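You operate a simulated robot arm through the tools that you are given. There is no shell and no other tool.

Carry out the task below with a simulated robot arm. There is one attempt and no reset: what you move stays moved.

Task
Gauge the Lot 95 small coil and put it in the matching pocket.
Fine: close the jaw on it, press Read, draw the jaw back; the pocket that prints its width; leave the other coil.

Only the result counts: the job must be done as asked and must still hold three seconds after the hand-in. Knocking over, shifting, dropping, spilling or breaking anything else fails it.

Robot
A 6-joint arm with a fingered hand, fixed in place. Base frame: the origin is on the floor under the middle of its stand, x ahead of it, y to its left, z up; the work surface is at about z = 0.8. Readings come in m, degrees, newtons and seconds.
It reaches about 1.346 m from its shoulder. Its first joint turns from -149.0 to 149.0 degrees. Payload 3.5 kg.
Tool frame: the origin (TCP) lies between the finger pads and is the grasp point; the fingertips stand 0.026 m ahead of it; z points along the fingers, y is the line along which they close. The gripper opens to 0.132 m; its body begins 0.073 m behind the TCP. The gripper is a hand of 4 fingers: y runs from the thumb to the fingers, the wrist lies at [0, 0, -0.234] in the tool frame, and closing takes about 1.5 s.
Orientation is that of the tool frame in the base frame, as a unit quaternion [w, x, y, z]. With the fingers straight down and closing along the base's y, the tool's x points along the base's -x, its y along +y and its z along -z.

Tools
- The arm moves only by the tool jog_arm. Its argument "series" is text: rows parted by semicolons, each of 7 numbers parted by spaces: the shift along the tool's x, y, z in units of 50 mm (1.0 is 50 mm), then the turn, a rotation vector about the tool's x, y, z in units of 4 degrees (1.0 is 4 degrees), then the opening in per cent of the stroke, from 0 (shut) to 100 (fully open). In form: tx ty tz ax ay az jaw; .... A call has 1 to 20 rows; each row shifts and turns the commanded pose from where the row before left it, along the tool's axes as they then stand. A call with a number of a shift or a turn outside -1 to 1 is refused whole. A row lasts 0.2 s, in which the tool goes at most 0.05 m and 8.6 degrees; a call with a longer step from one row to the next is refused whole, and so is a gripper value outside its range. A pose out of reach is approached as far as the arm can. The call stops where the force on the tool passes 40 N (or 10 N more than at its start, if that is more) or the arm is blocked; 0.2 s more then pass. The fingers move at their own pace (about 0.072 m/s each) and stop on an object; they squeeze with about 31 N. The grip force told is the motor's: it shows also when the fingers shut on nothing. Time passes only in rows, and 0.2 s behind the last, so rows that do not move let the fingers close. The reply holds the time, the measured pose of the TCP, the force on the tool along the base axes, the opening and the grip force, in the units named above and with some noise, with the torque about the TCP (base axes, N m) and any sound that the robot's microphone picked up, and new pictures: "views" is both (left out), scene, wrist or none.
- Cameras (640 x 400 px; columns grow to the right, rows downward): "scene" is fixed at [0.221, 0.5006, 1.3673]; the picture's right is [-0.44, -0.90, 0.00], its down [-0.53, 0.26, -0.81] and it looks along [0.73, -0.36, -0.59] (base axes); focal length 330 px, centre (320, 200). "wrist" rides on the gripper at [0.068, 0.002, -0.097] in the tool frame; the picture's right is [-0.03, 1.00, 0.00], its down [-0.82, -0.02, -0.58] and it looks along [-0.58, -0.01, 0.82] (tool axes); focal length 270 px, centre (320, 200). There is no depth. A picture from a camera that has moved, and an enlarged one, comes with that camera's place and axes in the base frame and with its lens.
- move_column(by): slides the trunk up (or, below 0, down) by that many m; the arm rides with it, the base frame stays. It gives what a move gives, with no picture.
- preshape(shape): the hand has 4 fingers and takes this shape, open, in about a second: jaw (thumb against the fingers, like two jaws); tri (thumb and two fingers); tip (a fingertip pinch); poke (one finger out to press); point (the index stretched); flat (the hand flat); cup (the hand cupped); fist (a fist). The gripper value then closes the fingers along that shape, each until it touches; the sizes above hold for jaw. It gives what a move gives, with no picture.
- close_up(camera, box): a new picture of the part [left, top, right, bottom] of that camera's present view, enlarged. It takes no simulated time.
- hand_in(): hands the job in; it is judged then, once.

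Places have to be worked out from the pictures, the camera data and where the tool is seen. Open the gripper and draw the arm clear of the work before you hand the job in, unless the task says otherwise.

The tools are called after "Request:" by a JSON object that holds its "fn" and its "kwargs". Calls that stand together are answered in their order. jog_arm: Moves the arm, as the interface text tells. Its arguments: {"type":"object","properties":{"series":{"type":"string"},"views":{"type":"string","enum":["both","scene","wrist","none"]}},"required":["series"]} The other tools are called the same way: move_column (by) moves the trunk up or down; preshape (shape) gives the hand a shape; close_up (camera, box) takes an enlarged picture of a part of a camera's view; hand_in () hands the job in.

At the start:

```text
t: 0.0
position: [0.7873, 0.1757, 1.0002]
ee_rot: [0.0, 0.0, 1.0, 0.0]
wrist_force: [-0.7, 0.4, 0.4]
ft_torque: [0.05, -0.01, 0.02]
finger_gap: 0.1318
gripper_force: 0.2
shape: jaw
trunk travel left (down, up): [-0.9, 0.07]
```

scene: 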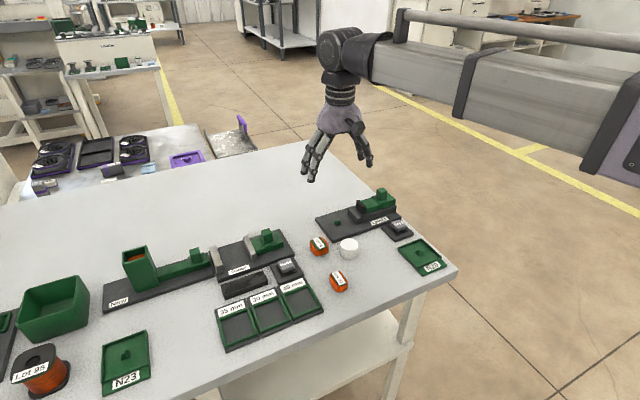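
wrist: 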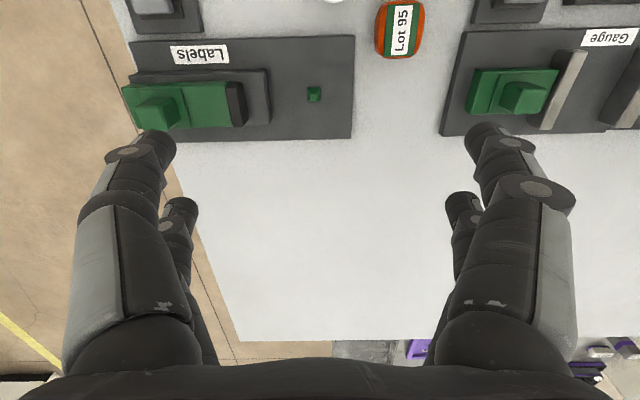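

The scene shows a gauge unit, a label unit, two small coils, a tray of three pockets and other items. I'll enlarge the scene view to read the labels and the layout.

Request:
{"fn": "close_up", "kwargs": {"camera": "scene", "box": [200, 210, 360, 310]}}

Request:
{"fn": "close_up", "kwargs": {"camera": "scene", "box": [200, 270, 360, 370]}}

Request:
{"fn": "close_up", "kwargs": {"camera": "scene", "box": [300, 180, 460, 280]}}

Request:
{"fn": "close_up", "kwargs": {"camera": "wrist", "box": [320, 0, 640, 200]}}

```text
4.00 times, centred on (280, 260) of scene
camera zoom: at [0.221, 0.5006, 1.3673], right [-0.44, -0.9, 0.0], down [-0.53, 0.26, -0.81], along [0.73, -0.36, -0.59], focal length 1320 px, centre (480, -40)
```

zoom: 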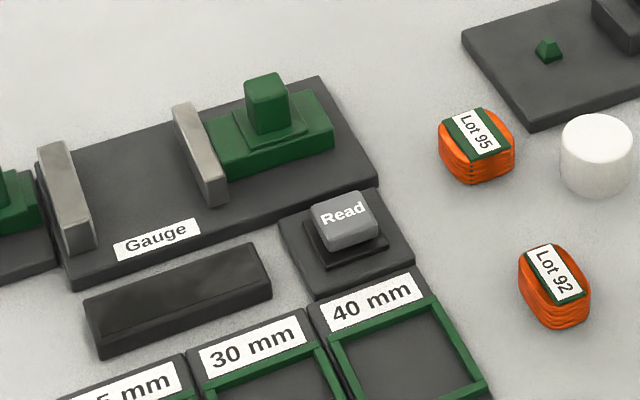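

```text
4.00 times, centred on (280, 320) of scene
camera zoom: at [0.221, 0.5006, 1.3673], right [-0.44, -0.9, 0.0], down [-0.53, 0.26, -0.81], along [0.73, -0.36, -0.59], focal length 1320 px, centre (480, -280)
```

zoom: 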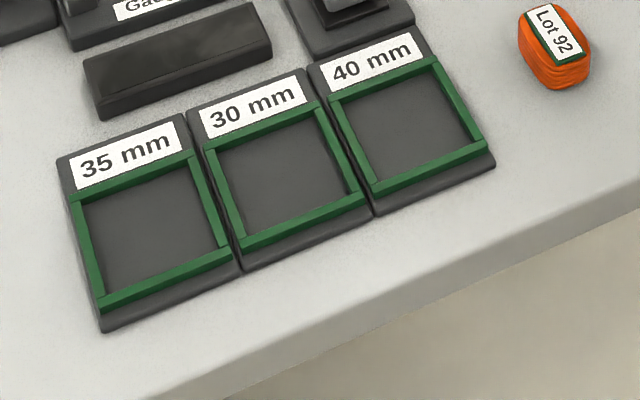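

```text
4.00 times, centred on (380, 230) of scene
camera zoom: at [0.221, 0.5006, 1.3673], right [-0.44, -0.9, 0.0], down [-0.53, 0.26, -0.81], along [0.73, -0.36, -0.59], focal length 1320 px, centre (80, 80)
```

zoom: 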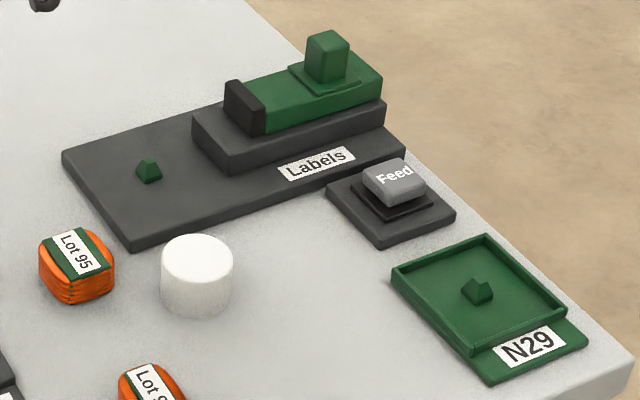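

```text
2.00 times, centred on (480, 100) of wrist
camera zoom: at [0.7195, 0.1782, 1.0994], right [0.03, 1.0, 0.0], down [0.82, -0.02, 0.58], along [0.58, -0.01, -0.82], focal length 541 px, centre (0, 400)
```

zoom: 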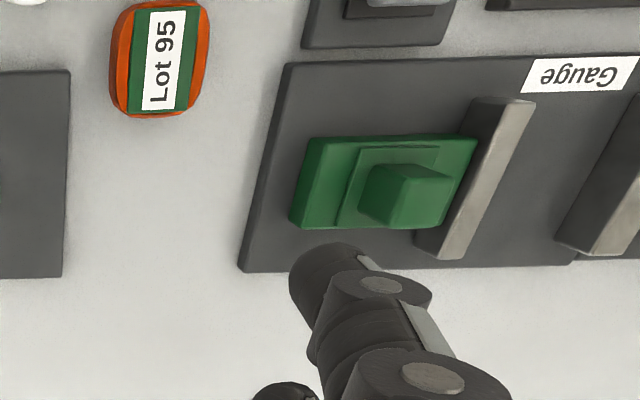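

The Lot 95 coil sits at about (0.735, 0.25). The gauge is around (0.79, 0.40–0.47) with its slider along roughly y. I'll shift the arm back and left at this height to get a clear wrist view of the gauge, button and pockets.

Request:
{"fn": "jog_arm", "kwargs": {"series": "0.65 0.6 0 0 0 0 100; 0.65 0.6 0 0 0 0 100; 0.65 0.6 0 0 0 0 100; 0.65 0.6 0 0 0 0 100; 0.65 0.6 0 0 0 0 100; 0.65 0.6 0 0 0 0 100; 0 0 0 0 0 0 100", "views": "both"}}

```text
t: 1.6
position: [0.5926, 0.3562, 1.0005]
ee_rot: [-0.001, 0.0, 1.0, 0.0]
wrist_force: [0.1, 0.5, 0.2]
ft_torque: [0.0, -0.04, 0.02]
finger_gap: 0.1317
gripper_force: 0.0
shape: jaw
trunk travel left (down, up): [-0.9, 0.07]
camera wrist: at [0.5242, 0.3589, 1.0994], right [0.03, 1.0, 0.0], down [0.82, -0.02, 0.58], along [0.58, -0.01, -0.82], focal length 270 px, centre (320, 200)
```

scene: 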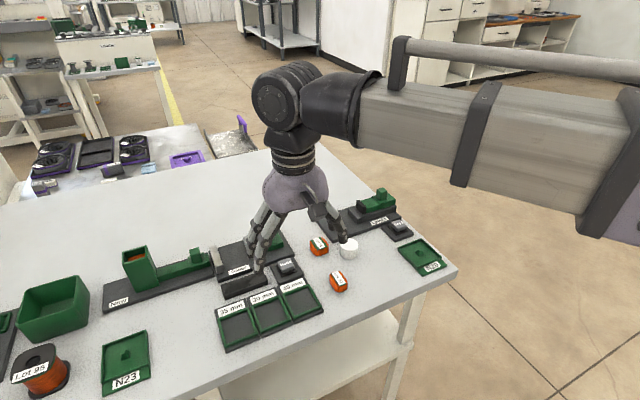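
wrist: 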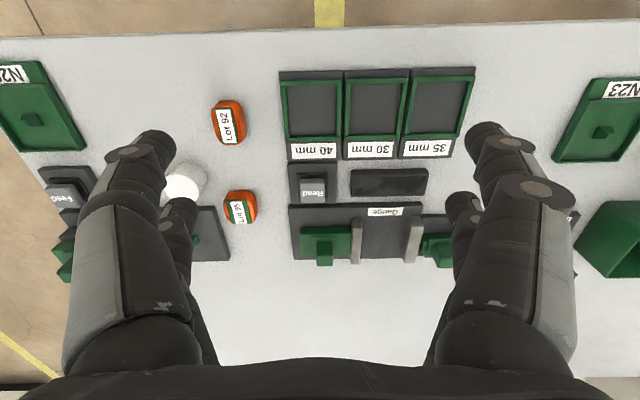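

This gives a clear overhead view, so I'll enlarge it to measure positions.

Request:
{"fn": "close_up", "kwargs": {"camera": "wrist", "box": [270, 160, 470, 285]}}

Request:
{"fn": "close_up", "kwargs": {"camera": "wrist", "box": [270, 60, 490, 197]}}

Request:
{"fn": "close_up", "kwargs": {"camera": "wrist", "box": [150, 90, 310, 240]}}

```text
3.20 times, centred on (370, 222) of wrist
camera zoom: at [0.5242, 0.3589, 1.0994], right [0.03, 1.0, 0.0], down [0.82, -0.02, 0.58], along [0.58, -0.01, -0.82], focal length 865 px, centre (160, 128)
```

zoom: 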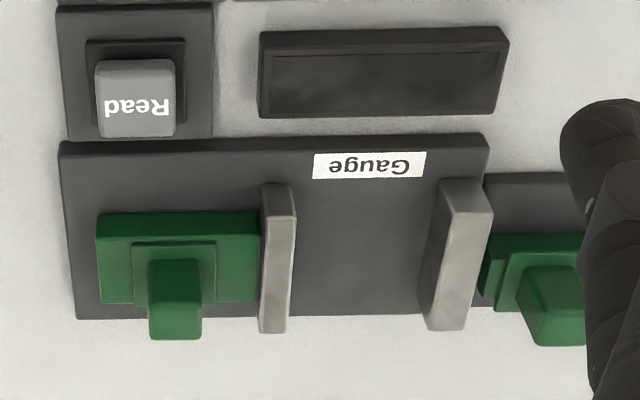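

```text
2.91 times, centred on (380, 128) of wrist
camera zoom: at [0.5242, 0.3589, 1.0994], right [0.03, 1.0, 0.0], down [0.82, -0.02, 0.58], along [0.58, -0.01, -0.82], focal length 786 px, centre (146, 408)
```

zoom: 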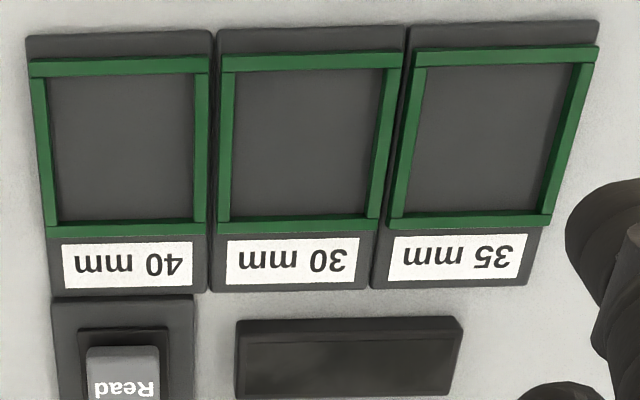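

```text
2.67 times, centred on (230, 165) of wrist
camera zoom: at [0.5242, 0.3589, 1.0994], right [0.03, 1.0, 0.0], down [0.82, -0.02, 0.58], along [0.58, -0.01, -0.82], focal length 721 px, centre (560, 293)
```

zoom: 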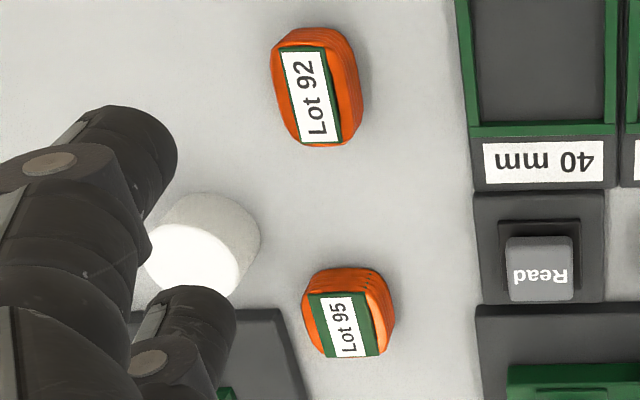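

I'll zoom in further on the slider knob, the jaws and the button to get heights and edges.

Request:
{"fn": "close_up", "kwargs": {"camera": "wrist", "box": [290, 205, 370, 270]}}

Request:
{"fn": "close_up", "kwargs": {"camera": "wrist", "box": [350, 205, 430, 270]}}

Request:
{"fn": "close_up", "kwargs": {"camera": "wrist", "box": [210, 180, 270, 230]}}

Request:
{"fn": "close_up", "kwargs": {"camera": "wrist", "box": [280, 155, 440, 225]}}

```text
6.15 times, centred on (330, 238) of wrist
camera zoom: at [0.5242, 0.3589, 1.0994], right [0.03, 1.0, 0.0], down [0.82, -0.02, 0.58], along [0.58, -0.01, -0.82], focal length 1663 px, centre (258, -31)
```

zoom: 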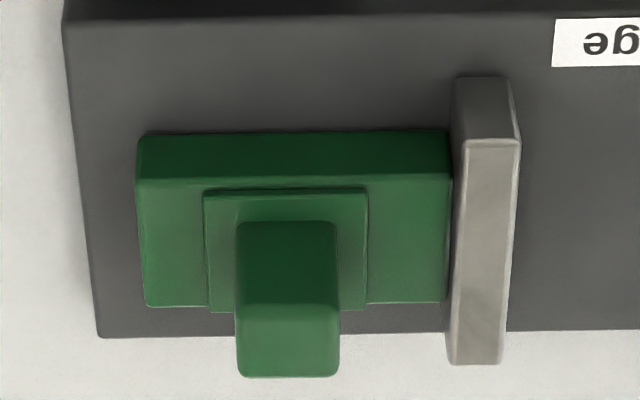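

```text
6.15 times, centred on (390, 238) of wrist
camera zoom: at [0.5242, 0.3589, 1.0994], right [0.03, 1.0, 0.0], down [0.82, -0.02, 0.58], along [0.58, -0.01, -0.82], focal length 1663 px, centre (-111, -31)
```

zoom: 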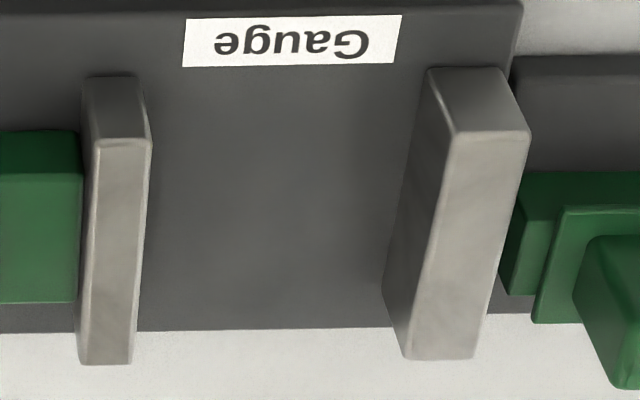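

```text
8.00 times, centred on (240, 205) of wrist
camera zoom: at [0.5242, 0.3589, 1.0994], right [0.03, 1.0, 0.0], down [0.82, -0.02, 0.58], along [0.58, -0.01, -0.82], focal length 2162 px, centre (960, 160)
```

zoom: 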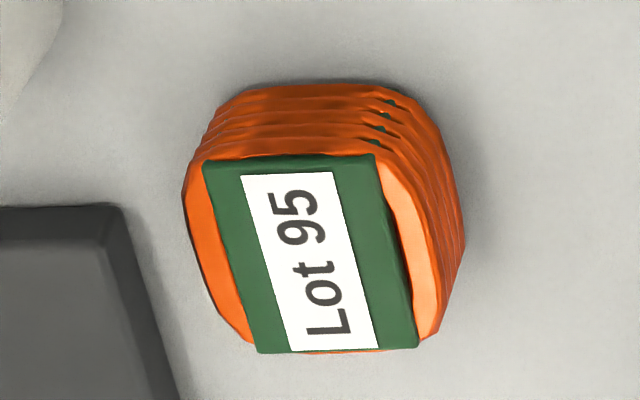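

```text
4.00 times, centred on (360, 190) of wrist
camera zoom: at [0.5242, 0.3589, 1.0994], right [0.03, 1.0, 0.0], down [0.82, -0.02, 0.58], along [0.58, -0.01, -0.82], focal length 1081 px, centre (160, 240)
```

zoom: 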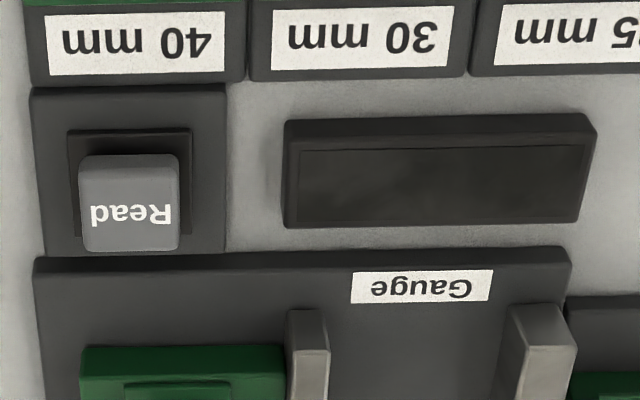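

Measured so far (m):

| Item | x | y | Top z |
|---|---|---|---|
| Gauge bed | from 0.744 | 0.313–0.49 | 0.81 |
| Moving jaw, contact face | 0.76–0.83 | 0.4105 | 0.832 |
| Fixed jaw, contact face | from 0.76 | 0.475 | 0.832 |
| Slider knob, centre | 0.798 | 0.360 | 0.852 |
| Lot 95 coil, centre | 0.737 | 0.250 | 0.822 |

The jaw shape has two fingers per side, spread apart, so I'll check how the other hand shapes look while still clear of the work.

Request:
{"fn": "preshape", "kwargs": {"shape": "tip"}}

Request:
{"fn": "jog_arm", "kwargs": {"series": "0 0 0 0 0 0 100", "views": "both"}}

Request:
{"fn": "preshape", "kwargs": {"shape": "tri"}}

Request:
{"fn": "jog_arm", "kwargs": {"series": "0 0 0 0 0 0 100", "views": "both"}}

Request:
{"fn": "preshape", "kwargs": {"shape": "poke"}}

Request:
{"fn": "jog_arm", "kwargs": {"series": "0 0 0 0 0 0 100", "views": "both"}}

```text
t: 2.5
position: [0.5926, 0.3566, 1.0012]
ee_rot: [0.0, 0.0, 1.0, 0.0]
wrist_force: [-0.1, -0.6, -0.2]
ft_torque: [0.0, 0.01, -0.01]
finger_gap: 0.1319
gripper_force: 0.1
shape: tip
trunk travel left (down, up): [-0.9, 0.07]
```

```text
t: 2.9
position: [0.5946, 0.356, 1.0014]
ee_rot: [0.0, 0.0, 1.0, 0.0]
wrist_force: [-0.2, -0.8, -0.1]
ft_torque: [0.01, 0.01, 0.01]
finger_gap: 0.1317
gripper_force: 0.1
shape: tip
trunk travel left (down, up): [-0.9, 0.07]
camera wrist: at [0.5246, 0.3584, 1.0994], right [0.03, 1.0, 0.0], down [0.82, -0.02, 0.58], along [0.58, -0.01, -0.82], focal length 270 px, centre (320, 200)
```

scene: 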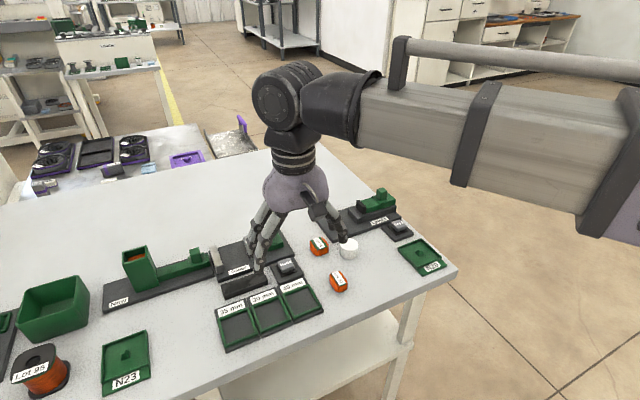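
wrist: 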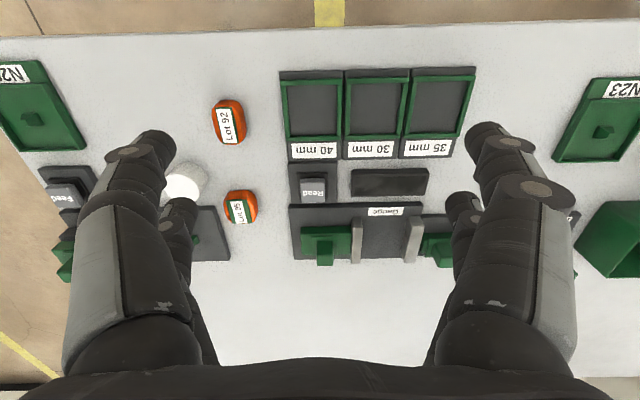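

```text
t: 3.8
position: [0.5931, 0.3566, 1.0001]
ee_rot: [0.0, 0.0, 1.0, 0.0]
wrist_force: [0.2, -0.7, -0.6]
ft_torque: [0.01, 0.03, 0.01]
finger_gap: 0.1318
gripper_force: 0.1
shape: tri
trunk travel left (down, up): [-0.9, 0.07]
```

```text
t: 4.2
position: [0.5929, 0.3583, 1.0008]
ee_rot: [0.0, 0.0, 1.0, 0.0]
wrist_force: [-0.8, -0.2, 0.0]
ft_torque: [0.0, -0.01, -0.01]
finger_gap: 0.132
gripper_force: 0.0
shape: tri
trunk travel left (down, up): [-0.9, 0.07]
camera wrist: at [0.5245, 0.3584, 1.0994], right [0.03, 1.0, 0.0], down [0.82, -0.02, 0.58], along [0.58, -0.01, -0.82], focal length 270 px, centre (320, 200)
```

scene: 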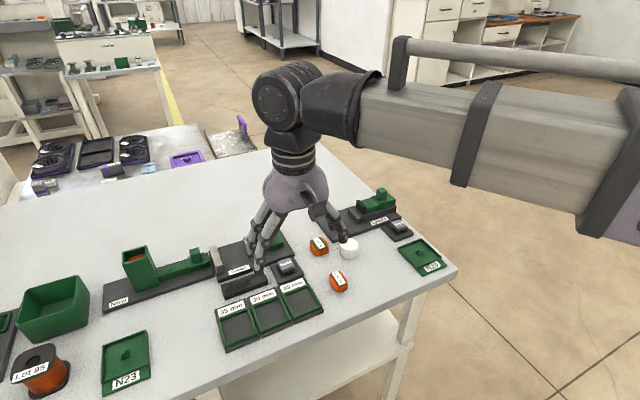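
wrist: 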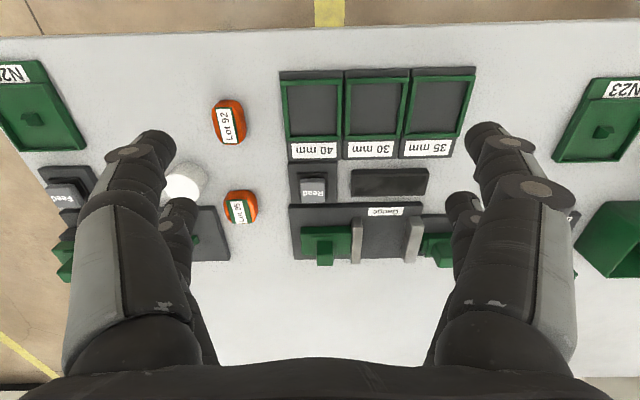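

```text
t: 5.1
position: [0.5931, 0.3565, 0.9999]
ee_rot: [0.0, 0.0, 1.0, 0.0]
wrist_force: [0.8, 0.7, -0.3]
ft_torque: [0.02, -0.05, 0.02]
finger_gap: 0.0001
gripper_force: 0.1
shape: poke
trunk travel left (down, up): [-0.9, 0.07]
```

```text
t: 5.5
position: [0.5922, 0.3567, 1.0015]
ee_rot: [0.0, -0.001, 1.0, 0.0]
wrist_force: [-0.6, 0.2, 1.0]
ft_torque: [-0.01, 0.0, 0.0]
finger_gap: 0.0
gripper_force: 0.0
shape: poke
trunk travel left (down, up): [-0.9, 0.07]
camera wrist: at [0.5245, 0.3584, 1.0994], right [0.03, 1.0, 0.0], down [0.82, -0.02, 0.58], along [0.58, -0.01, -0.82], focal length 270 px, centre (320, 200)
```

scene: 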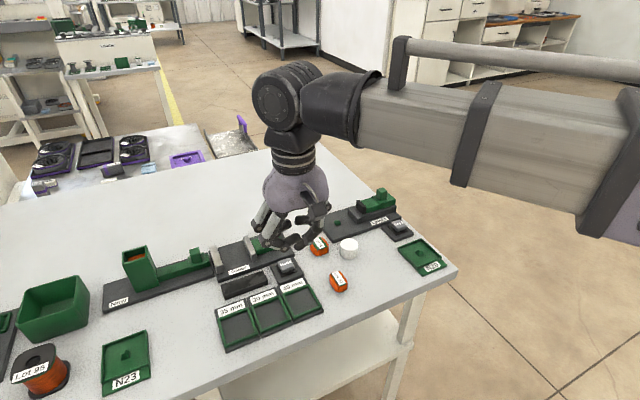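
wrist: 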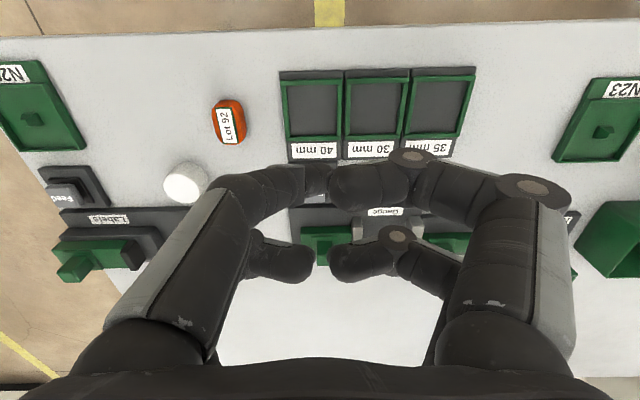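

In poke shape the fingers curl in, with one finger perhaps extended. I'll zoom in on the hand to see the geometry.

Request:
{"fn": "close_up", "kwargs": {"camera": "wrist", "box": [180, 120, 500, 320]}}

Request:
{"fn": "close_up", "kwargs": {"camera": "scene", "box": [230, 150, 360, 260]}}

Request:
{"fn": "preshape", "kwargs": {"shape": "point"}}

Request:
{"fn": "jog_arm", "kwargs": {"series": "0 0 0 0 0 0 100", "views": "both"}}

Request:
{"fn": "close_up", "kwargs": {"camera": "scene", "box": [230, 150, 360, 260]}}

```text
2.00 times, centred on (340, 220) of wrist
camera zoom: at [0.5245, 0.3584, 1.0994], right [0.03, 1.0, 0.0], down [0.82, -0.02, 0.58], along [0.58, -0.01, -0.82], focal length 541 px, centre (280, 160)
```

zoom: 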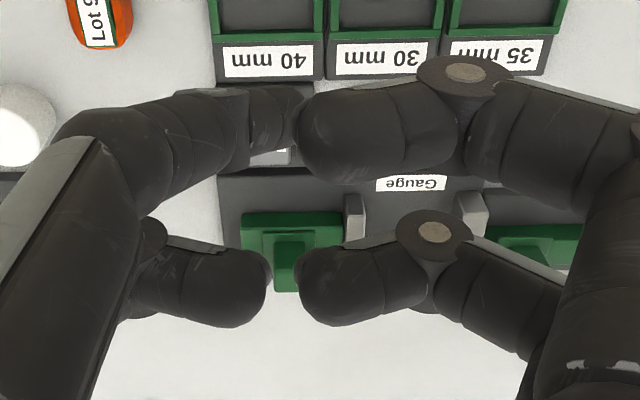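

```text
3.64 times, centred on (295, 205) of scene
camera zoom: at [0.221, 0.5006, 1.3673], right [-0.44, -0.9, 0.0], down [-0.53, 0.26, -0.81], along [0.73, -0.36, -0.59], focal length 1200 px, centre (411, 182)
```

zoom: 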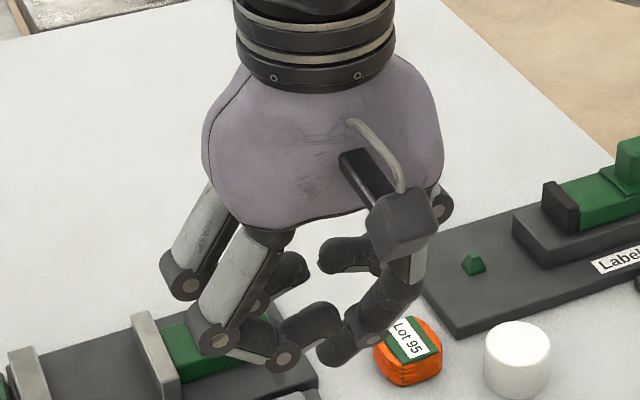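

```text
t: 6.4
position: [0.5932, 0.3559, 0.9998]
ee_rot: [0.0, 0.0, 1.0, 0.0]
wrist_force: [0.4, -0.1, 0.2]
ft_torque: [0.0, 0.03, -0.03]
finger_gap: 0.0
gripper_force: 0.1
shape: point
trunk travel left (down, up): [-0.9, 0.07]
```

```text
t: 6.8
position: [0.5921, 0.3562, 1.0001]
ee_rot: [0.0, 0.001, 1.0, -0.001]
wrist_force: [-0.4, -0.2, -0.4]
ft_torque: [0.01, -0.01, 0.0]
finger_gap: 0.0001
gripper_force: 0.2
shape: point
trunk travel left (down, up): [-0.9, 0.07]
camera wrist: at [0.5246, 0.3584, 1.0994], right [0.03, 1.0, 0.0], down [0.82, -0.02, 0.58], along [0.58, -0.01, -0.82], focal length 270 px, centre (320, 200)
```

scene: 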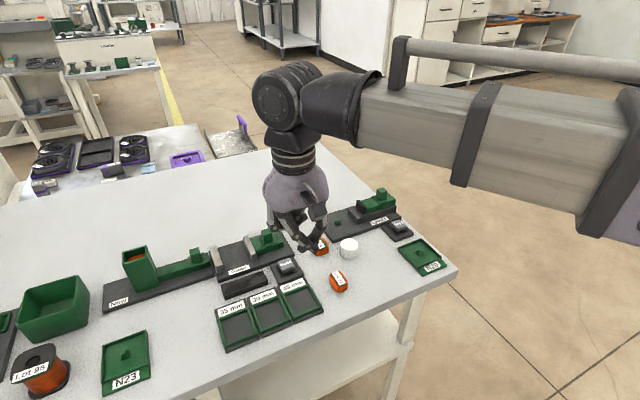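
wrist: 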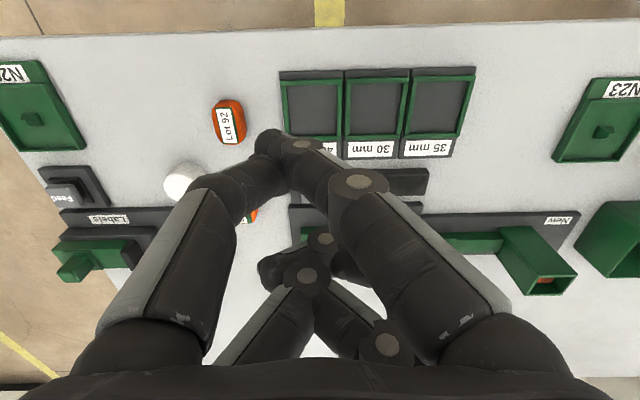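

```text
3.64 times, centred on (295, 205) of scene
camera zoom: at [0.221, 0.5006, 1.3673], right [-0.44, -0.9, 0.0], down [-0.53, 0.26, -0.81], along [0.73, -0.36, -0.59], focal length 1200 px, centre (411, 182)
```

zoom: 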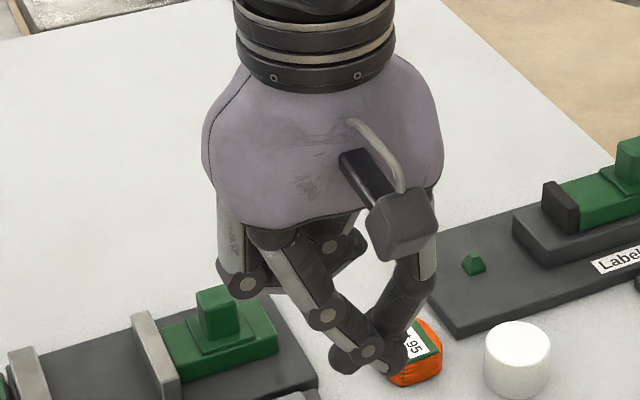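

The fingers may still have been moving in those pictures. I'll wait a second in this shape and look again.

Request:
{"fn": "jog_arm", "kwargs": {"series": "0 0 0 0 0 0 100; 0 0 0 0 0 0 100; 0 0 0 0 0 0 100; 0 0 0 0 0 0 100; 0 0 0 0 0 0 100; 0 0 0 0 0 0 100", "views": "both"}}

Request:
{"fn": "close_up", "kwargs": {"camera": "scene", "box": [230, 150, 360, 260]}}

Request:
{"fn": "preshape", "kwargs": {"shape": "poke"}}

Request:
{"fn": "jog_arm", "kwargs": {"series": "0 0 0 0 0 0 100; 0 0 0 0 0 0 100; 0 0 0 0 0 0 100; 0 0 0 0 0 0 100; 0 0 0 0 0 0 100; 0 0 0 0 0 0 100", "views": "both"}}

Request:
{"fn": "close_up", "kwargs": {"camera": "scene", "box": [230, 150, 360, 260]}}

```text
t: 8.2
position: [0.5926, 0.3568, 1.0018]
ee_rot: [0.0, 0.0, 1.0, 0.0]
wrist_force: [0.1, 0.5, -0.7]
ft_torque: [0.05, -0.07, 0.02]
finger_gap: 0.0001
gripper_force: 0.1
shape: point
trunk travel left (down, up): [-0.9, 0.07]
camera wrist: at [0.5246, 0.3584, 1.0994], right [0.03, 1.0, 0.0], down [0.82, -0.02, 0.58], along [0.58, -0.01, -0.82], focal length 270 px, centre (320, 200)
```

scene: 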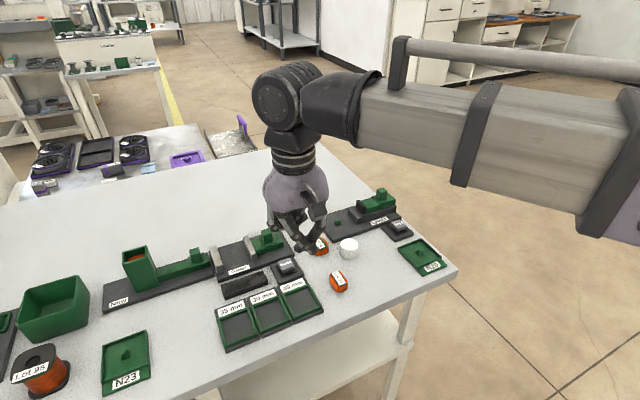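
wrist: 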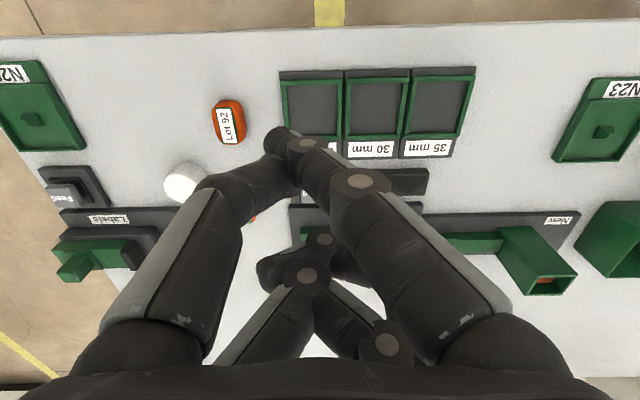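

```text
3.64 times, centred on (295, 205) of scene
camera zoom: at [0.221, 0.5006, 1.3673], right [-0.44, -0.9, 0.0], down [-0.53, 0.26, -0.81], along [0.73, -0.36, -0.59], focal length 1200 px, centre (411, 182)
```

zoom: 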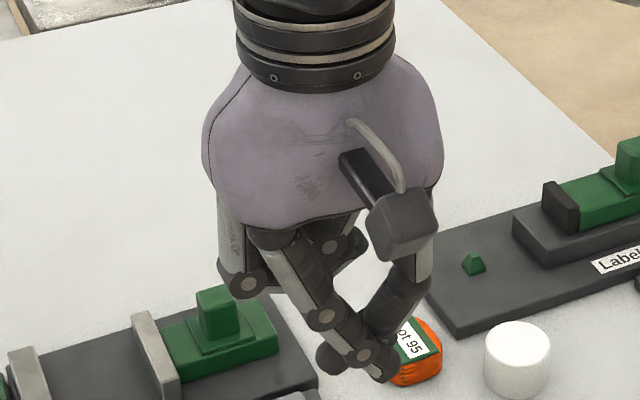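

```text
t: 9.1
position: [0.5931, 0.3564, 1.0013]
ee_rot: [0.0, 0.0, 1.0, 0.0]
wrist_force: [0.3, -0.2, 0.3]
ft_torque: [0.01, 0.0, -0.02]
finger_gap: 0.0
gripper_force: 0.1
shape: poke
trunk travel left (down, up): [-0.9, 0.07]
```

```text
t: 10.5
position: [0.5934, 0.3575, 1.0002]
ee_rot: [-0.001, 0.001, 1.0, 0.0]
wrist_force: [-0.7, 0.2, -0.2]
ft_torque: [-0.01, -0.02, -0.01]
finger_gap: 0.0001
gripper_force: 0.2
shape: poke
trunk travel left (down, up): [-0.9, 0.07]
camera wrist: at [0.5246, 0.3584, 1.0994], right [0.03, 1.0, 0.0], down [0.82, -0.02, 0.58], along [0.58, -0.01, -0.82], focal length 270 px, centre (320, 200)
```

scene: 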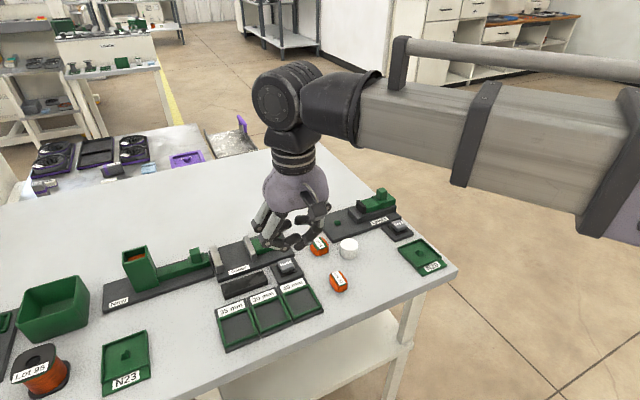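
wrist: 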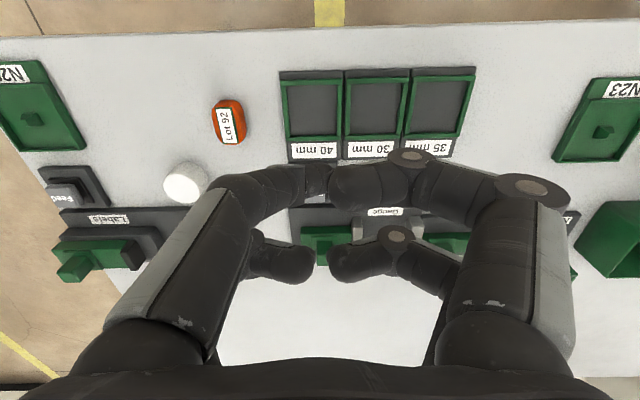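

```text
3.64 times, centred on (295, 205) of scene
camera zoom: at [0.221, 0.5006, 1.3673], right [-0.44, -0.9, 0.0], down [-0.53, 0.26, -0.81], along [0.73, -0.36, -0.59], focal length 1200 px, centre (411, 182)
```

zoom: 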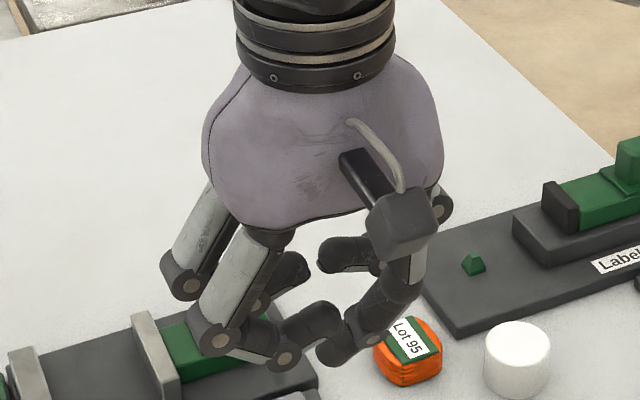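

I'll check what the jaw, tip and tri shapes look like when closed; a closed hand could serve for pushing and pressing.

Request:
{"fn": "preshape", "kwargs": {"shape": "jaw"}}

Request:
{"fn": "jog_arm", "kwargs": {"series": "0 0 0 0 0 0 0; 0 0 0 0 0 0 0; 0 0 0 0 0 0 0; 0 0 0 0 0 0 0; 0 0 0 0 0 0 0; 0 0 0 0 0 0 0; 0 0 0 0 0 0 0; 0 0 0 0 0 0 0", "views": "both"}}

Request:
{"fn": "close_up", "kwargs": {"camera": "scene", "box": [230, 150, 360, 260]}}

Request:
{"fn": "preshape", "kwargs": {"shape": "tip"}}

Request:
{"fn": "jog_arm", "kwargs": {"series": "0 0 0 0 0 0 0; 0 0 0 0 0 0 0; 0 0 0 0 0 0 0; 0 0 0 0 0 0 0; 0 0 0 0 0 0 0; 0 0 0 0 0 0 0; 0 0 0 0 0 0 0; 0 0 0 0 0 0 0", "views": "both"}}

Request:
{"fn": "close_up", "kwargs": {"camera": "scene", "box": [230, 150, 360, 260]}}

Request:
{"fn": "preshape", "kwargs": {"shape": "tri"}}

Request:
{"fn": "jog_arm", "kwargs": {"series": "0 0 0 0 0 0 0; 0 0 0 0 0 0 0; 0 0 0 0 0 0 0; 0 0 0 0 0 0 0; 0 0 0 0 0 0 0; 0 0 0 0 0 0 0; 0 0 0 0 0 0 0; 0 0 0 0 0 0 0", "views": "both"}}

Request:
{"fn": "close_up", "kwargs": {"camera": "scene", "box": [230, 150, 360, 260]}}

```text
t: 11.4
position: [0.5946, 0.3561, 1.0008]
ee_rot: [0.0, 0.0, 1.0, 0.0]
wrist_force: [0.3, 0.0, 0.3]
ft_torque: [0.01, -0.02, 0.01]
finger_gap: 0.1321
gripper_force: 0.1
shape: jaw
trunk travel left (down, up): [-0.9, 0.07]
```

```text
t: 13.2
position: [0.5939, 0.3562, 1.0012]
ee_rot: [0.0, 0.001, 1.0, 0.0]
wrist_force: [0.5, 0.1, -1.1]
ft_torque: [0.01, 0.02, 0.0]
finger_gap: 0.0
gripper_force: 30.7
shape: jaw
trunk travel left (down, up): [-0.9, 0.07]
camera wrist: at [0.5246, 0.3584, 1.0994], right [0.03, 1.0, 0.0], down [0.82, -0.02, 0.58], along [0.58, -0.01, -0.82], focal length 270 px, centre (320, 200)
```

scene: 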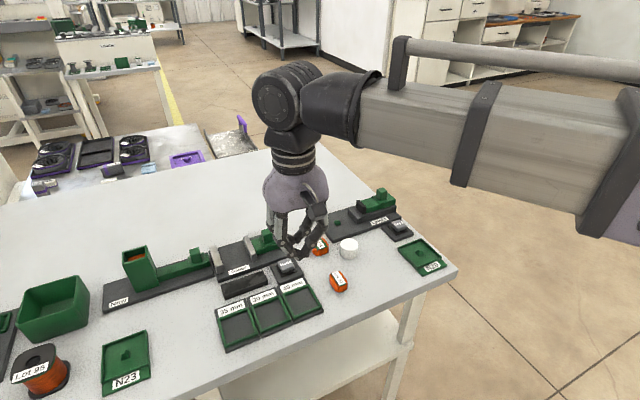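
wrist: 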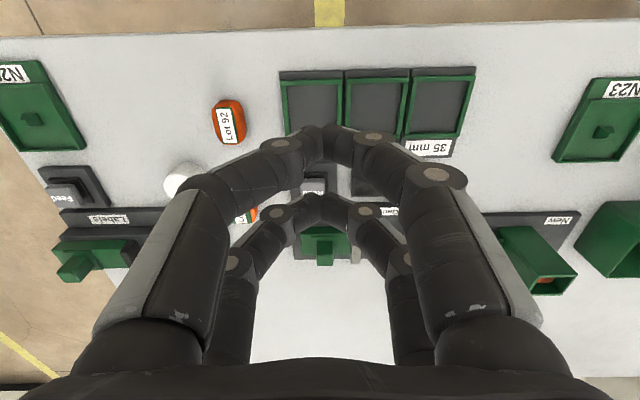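

```text
3.64 times, centred on (295, 205) of scene
camera zoom: at [0.221, 0.5006, 1.3673], right [-0.44, -0.9, 0.0], down [-0.53, 0.26, -0.81], along [0.73, -0.36, -0.59], focal length 1200 px, centre (411, 182)
```

zoom: 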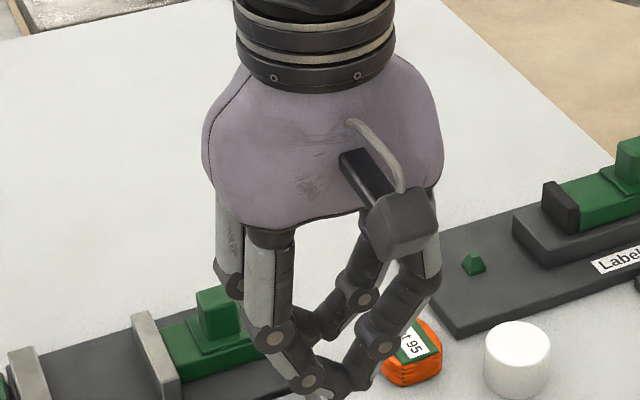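

```text
t: 14.1
position: [0.5919, 0.3551, 1.0009]
ee_rot: [0.001, 0.0, 1.0, 0.0]
wrist_force: [0.4, 0.7, -0.2]
ft_torque: [-0.03, -0.01, 0.01]
finger_gap: 0.1318
gripper_force: 0.0
shape: tip
trunk travel left (down, up): [-0.9, 0.07]
```

```text
t: 15.9
position: [0.594, 0.3567, 1.0006]
ee_rot: [0.0, -0.001, 1.0, 0.0]
wrist_force: [-0.6, 0.4, 0.0]
ft_torque: [-0.01, 0.03, 0.04]
finger_gap: 0.0001
gripper_force: 31.4
shape: tip
trunk travel left (down, up): [-0.9, 0.07]
camera wrist: at [0.5246, 0.3584, 1.0994], right [0.03, 1.0, 0.0], down [0.82, -0.02, 0.58], along [0.58, -0.01, -0.82], focal length 270 px, centre (320, 200)
```

scene: 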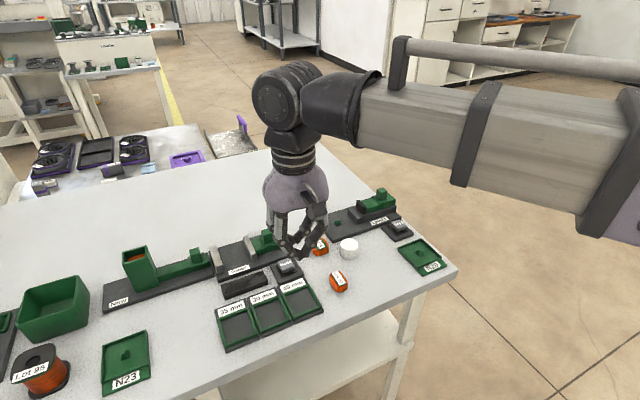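
wrist: 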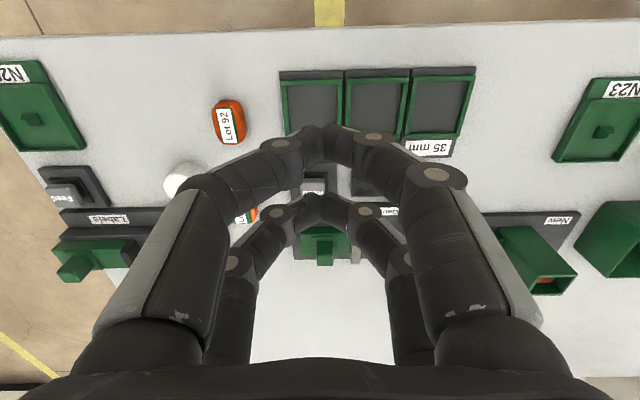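

```text
3.64 times, centred on (295, 205) of scene
camera zoom: at [0.221, 0.5006, 1.3673], right [-0.44, -0.9, 0.0], down [-0.53, 0.26, -0.81], along [0.73, -0.36, -0.59], focal length 1200 px, centre (411, 182)
```

zoom: 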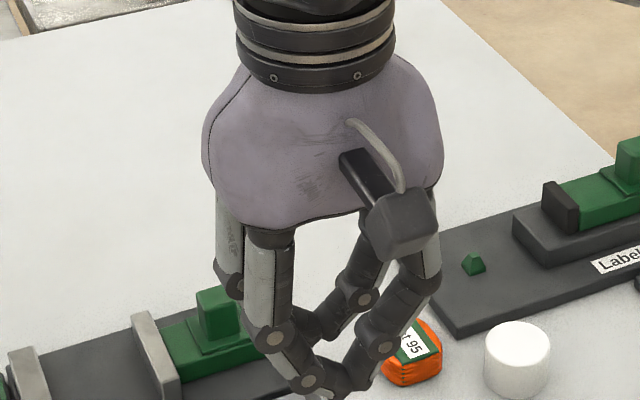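

```text
t: 16.8
position: [0.5941, 0.3565, 1.0006]
ee_rot: [0.0, -0.001, 1.0, 0.0]
wrist_force: [-0.8, 0.2, 0.6]
ft_torque: [0.0, -0.03, 0.0]
finger_gap: 0.1321
gripper_force: 0.0
shape: tri
trunk travel left (down, up): [-0.9, 0.07]
```

```text
t: 18.6
position: [0.5928, 0.3566, 1.0008]
ee_rot: [0.0, 0.001, 1.0, 0.0]
wrist_force: [-0.1, 0.5, -0.4]
ft_torque: [-0.01, -0.04, -0.01]
finger_gap: 0.0003
gripper_force: 30.8
shape: tri
trunk travel left (down, up): [-0.9, 0.07]
camera wrist: at [0.5245, 0.3584, 1.0994], right [0.03, 1.0, 0.0], down [0.82, -0.02, 0.58], along [0.58, -0.01, -0.82], focal length 270 px, centre (320, 200)
```

scene: 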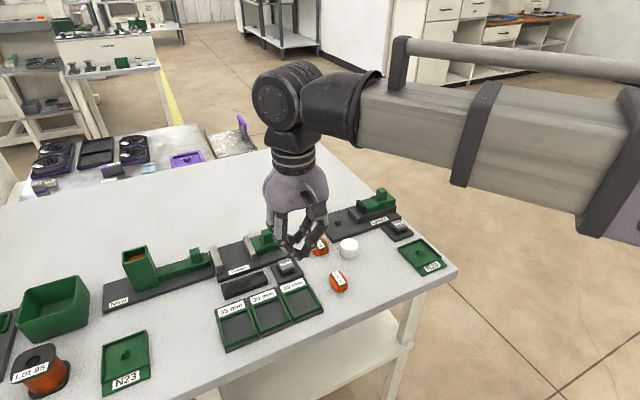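
wrist: 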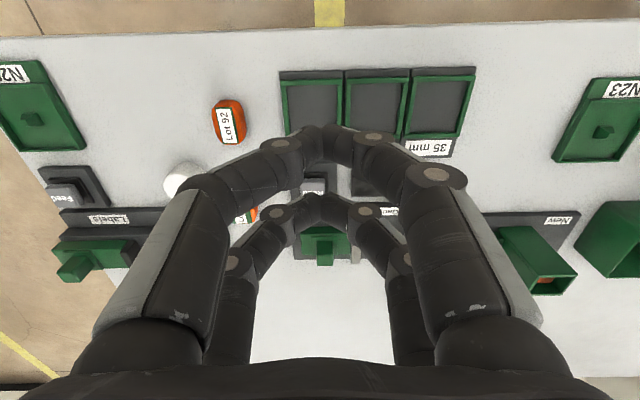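

```text
3.64 times, centred on (295, 205) of scene
camera zoom: at [0.221, 0.5006, 1.3673], right [-0.44, -0.9, 0.0], down [-0.53, 0.26, -0.81], along [0.73, -0.36, -0.59], focal length 1200 px, centre (411, 182)
```

zoom: 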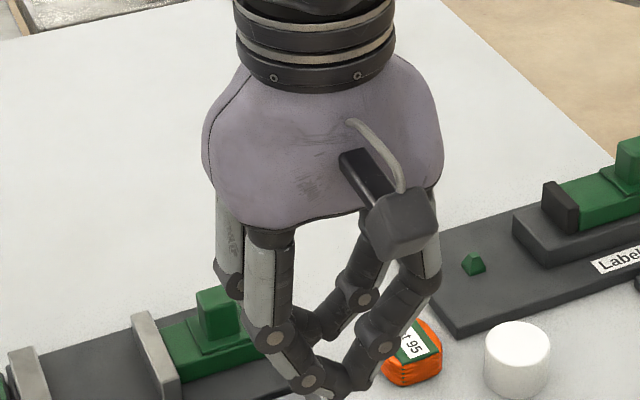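

Jaw, tip and tri all close as two parallel finger pairs about 37 mm apart, so I'll use the jaw shape. For the gauge I want the coil held along x, leaving its y sides free for the jaws. I'll reopen and turn the hand 90° about vertical while still high.

Request:
{"fn": "preshape", "kwargs": {"shape": "jaw"}}

Request:
{"fn": "jog_arm", "kwargs": {"series": "0 0 0 0 0 1 100; 0 0 0 0 0 1 100; 0 0 0 0 0 1 100; 0 0 0 0 0 1 100; 0 0 0 0 0 1 100; 0 0 0 0 0 1 100; 0 0 0 0 0 1 100; 0 0 0 0 0 1 100; 0 0 0 0 0 1 100; 0 0 0 0 0 1 100; 0 0 0 0 0 1 100; 0 0 0 0 0 1 100; 0 0 0 0 0 1 100; 0 0 0 0 0 1 100; 0 0 0 0 0 1 100; 0 0 0 0 0 1 100; 0 0 0 0 0 1 100; 0 0 0 0 0 1 100; 0 0 0 0 0 1 100; 0 0 0 0 0 1 100", "views": "none"}}

Request:
{"fn": "jog_arm", "kwargs": {"series": "0 0 0 0 0 1 100; 0 0 0 0 0 1 100; 0 0 0 0 0 0.5 100; 0 0 0 0 0 0 100", "views": "both"}}

```text
t: 19.5
position: [0.5928, 0.3568, 1.0003]
ee_rot: [0.0, 0.0, 1.0, 0.001]
wrist_force: [0.0, 0.5, -0.1]
ft_torque: [-0.02, 0.0, 0.0]
finger_gap: 0.1317
gripper_force: 0.0
shape: jaw
trunk travel left (down, up): [-0.9, 0.07]
```

```text
t: 23.7
position: [0.5929, 0.3563, 1.0011]
ee_rot: [0.0, 0.644, 0.765, 0.0]
wrist_force: [0.7, 0.5, 0.3]
ft_torque: [0.01, 0.05, 0.02]
finger_gap: 0.1318
gripper_force: 0.0
shape: jaw
trunk travel left (down, up): [-0.9, 0.07]
```

```text
t: 24.7
position: [0.5916, 0.3566, 1.0002]
ee_rot: [-0.001, 0.707, 0.707, 0.0]
wrist_force: [0.2, 0.5, 0.8]
ft_torque: [0.04, 0.01, 0.02]
finger_gap: 0.1318
gripper_force: 0.1
shape: jaw
trunk travel left (down, up): [-0.9, 0.07]
camera wrist: at [0.5947, 0.4247, 1.0994], right [1.0, -0.03, 0.0], down [-0.02, -0.82, 0.58], along [-0.01, -0.58, -0.82], focal length 270 px, centre (320, 200)
```

scene: 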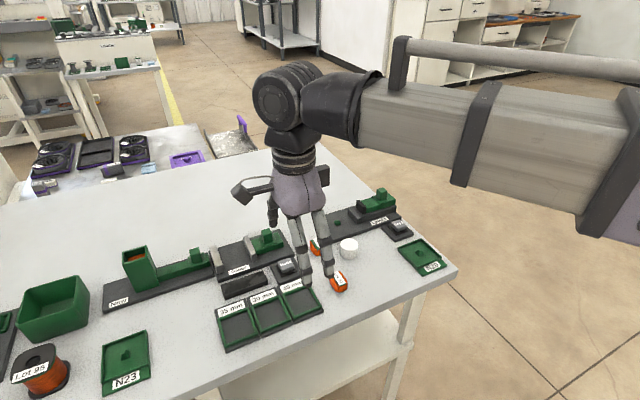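
wrist: 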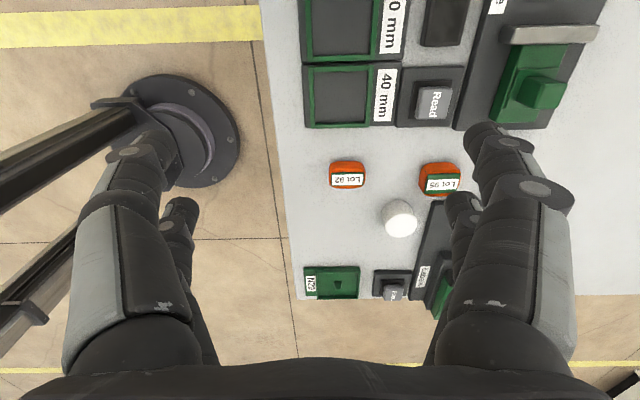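

The turn worked: tool x is now base +y and tool y is base +x. I'll move so the Lot 95 coil is near the middle of the wrist picture from closer up.

Request:
{"fn": "jog_arm", "kwargs": {"series": "-0.19 0.725 0.4 0 0 0 100; -0.19 0.725 0.4 0 0 0 100; -0.19 0.725 0.4 0 0 0 100; -0.19 0.725 0.4 0 0 0 100; 0 0 0 0 0 0 100", "views": "both"}}

Request:
{"fn": "close_up", "kwargs": {"camera": "wrist", "box": [240, 120, 400, 270]}}

```text
t: 25.9
position: [0.7374, 0.3159, 1.001]
ee_rot: [0.001, 0.707, 0.707, 0.0]
wrist_force: [-0.4, -0.3, -0.1]
ft_torque: [-0.02, 0.01, 0.04]
finger_gap: 0.1319
gripper_force: 0.1
shape: jaw
out of reach, approached as far as the arm can: row 1, 2, 3, 4
trunk travel left (down, up): [-0.9, 0.07]
camera wrist: at [0.7391, 0.3857, 1.0994], right [1.0, -0.03, 0.0], down [-0.02, -0.82, 0.58], along [-0.01, -0.58, -0.82], focal length 270 px, centre (320, 200)
```

scene: 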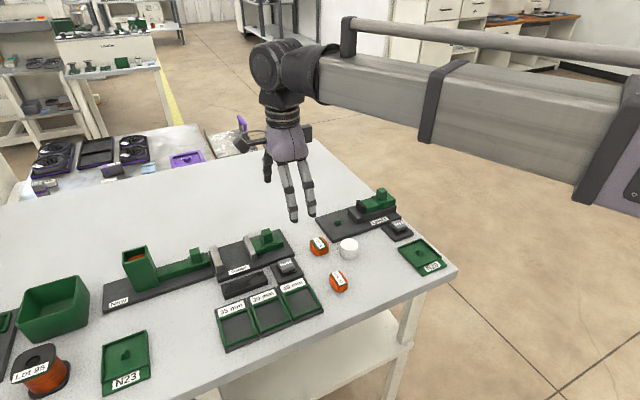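
wrist: 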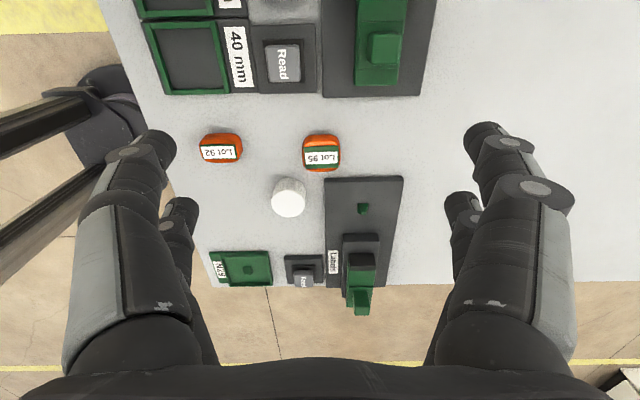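

```text
2.67 times, centred on (320, 195) of wrist
camera zoom: at [0.7391, 0.3857, 1.0994], right [1.0, -0.03, 0.0], down [-0.02, -0.82, 0.58], along [-0.01, -0.58, -0.82], focal length 721 px, centre (320, 213)
```

zoom: 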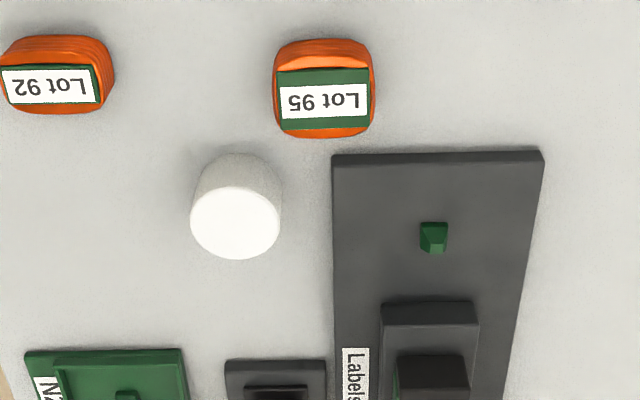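

The arm couldn't go below z ≈ 1.0 at this trunk height, so I'll lower with the trunk instead. I'll go down 0.08 m and check how the pose follows.

Request:
{"fn": "move_column", "kwargs": {"by": -0.08}}

Request:
{"fn": "jog_arm", "kwargs": {"series": "0 0 0 0 0 0 100", "views": "both"}}

Request:
{"fn": "close_up", "kwargs": {"camera": "wrist", "box": [240, 120, 400, 270]}}

```text
t: 27.1
position: [0.7374, 0.3174, 0.9207]
ee_rot: [0.0, 0.707, 0.707, -0.001]
wrist_force: [-0.3, -0.1, -0.5]
ft_torque: [0.0, -0.03, 0.06]
finger_gap: 0.1316
gripper_force: 0.1
shape: jaw
trunk travel left (down, up): [-0.82, 0.15]
```

```text
t: 27.5
position: [0.7375, 0.3173, 0.9208]
ee_rot: [0.0, 0.707, 0.707, 0.0]
wrist_force: [0.0, 0.3, 0.3]
ft_torque: [0.03, -0.01, -0.01]
finger_gap: 0.1318
gripper_force: 0.1
shape: jaw
trunk travel left (down, up): [-0.82, 0.15]
camera wrist: at [0.7389, 0.386, 1.0194], right [1.0, -0.03, 0.0], down [-0.02, -0.82, 0.58], along [-0.01, -0.58, -0.82], focal length 270 px, centre (320, 200)
```

scene: 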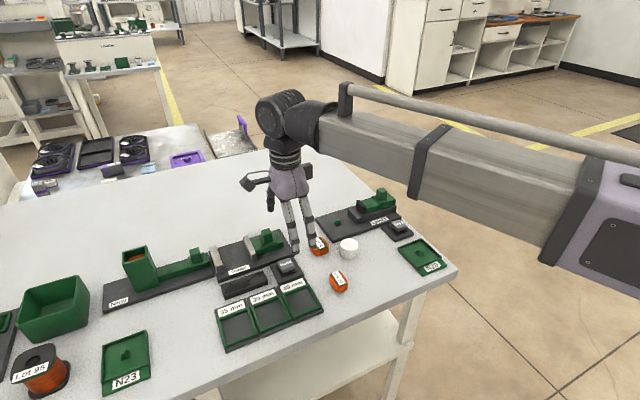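
wrist: 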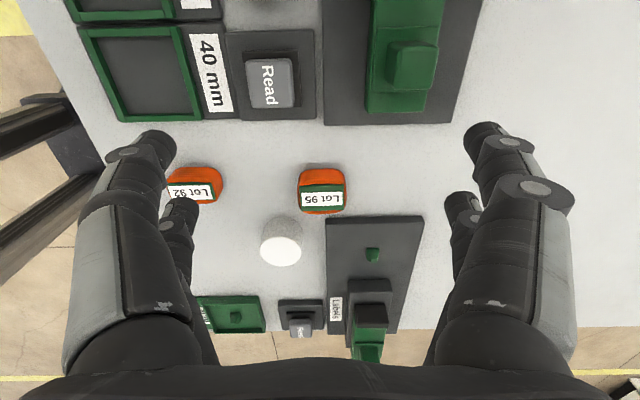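

```text
2.67 times, centred on (320, 195) of wrist
camera zoom: at [0.7389, 0.386, 1.0194], right [1.0, -0.03, 0.0], down [-0.02, -0.82, 0.58], along [-0.01, -0.58, -0.82], focal length 721 px, centre (320, 213)
```

zoom: 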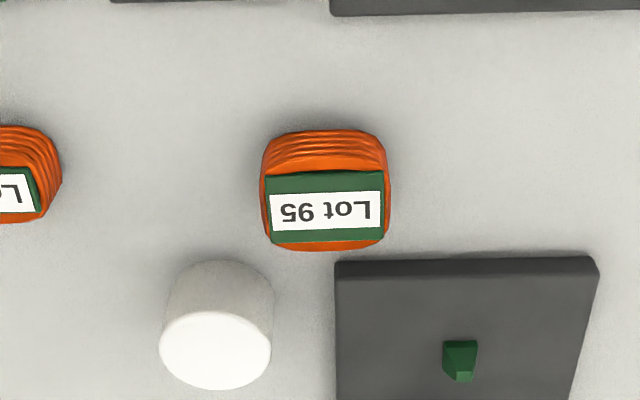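

The column moves the arm directly. I'll zoom in tightly on the coil to get its exact position and size.

Request:
{"fn": "close_up", "kwargs": {"camera": "wrist", "box": [290, 160, 354, 220]}}

Request:
{"fn": "close_up", "kwargs": {"camera": "wrist", "box": [230, 150, 360, 290]}}

```text
6.67 times, centred on (322, 190) of wrist
camera zoom: at [0.7389, 0.386, 1.0194], right [1.0, -0.03, 0.0], down [-0.02, -0.82, 0.58], along [-0.01, -0.58, -0.82], focal length 1802 px, centre (307, 267)
```

zoom: 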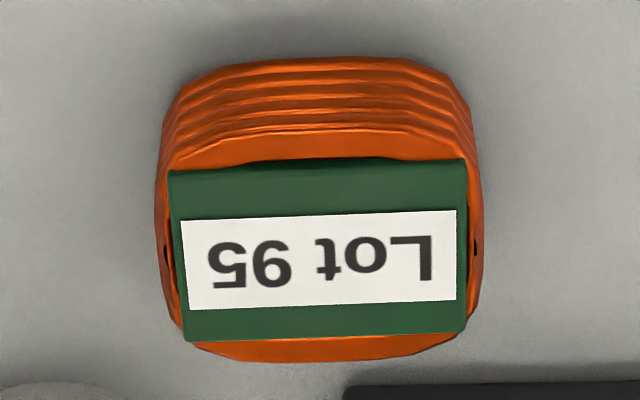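

```text
2.86 times, centred on (295, 220) of wrist
camera zoom: at [0.7389, 0.386, 1.0194], right [1.0, -0.03, 0.0], down [-0.02, -0.82, 0.58], along [-0.01, -0.58, -0.82], focal length 772 px, centre (391, 143)
```

zoom: 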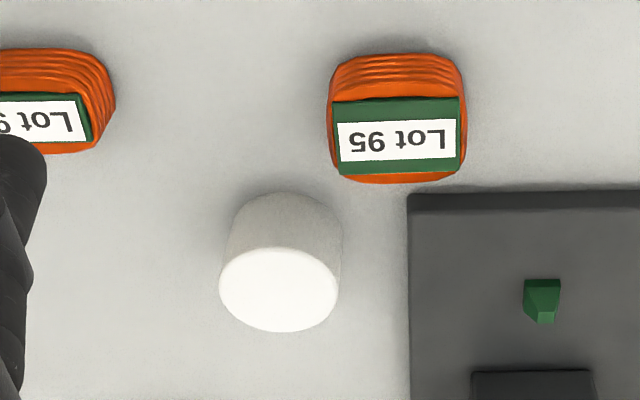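

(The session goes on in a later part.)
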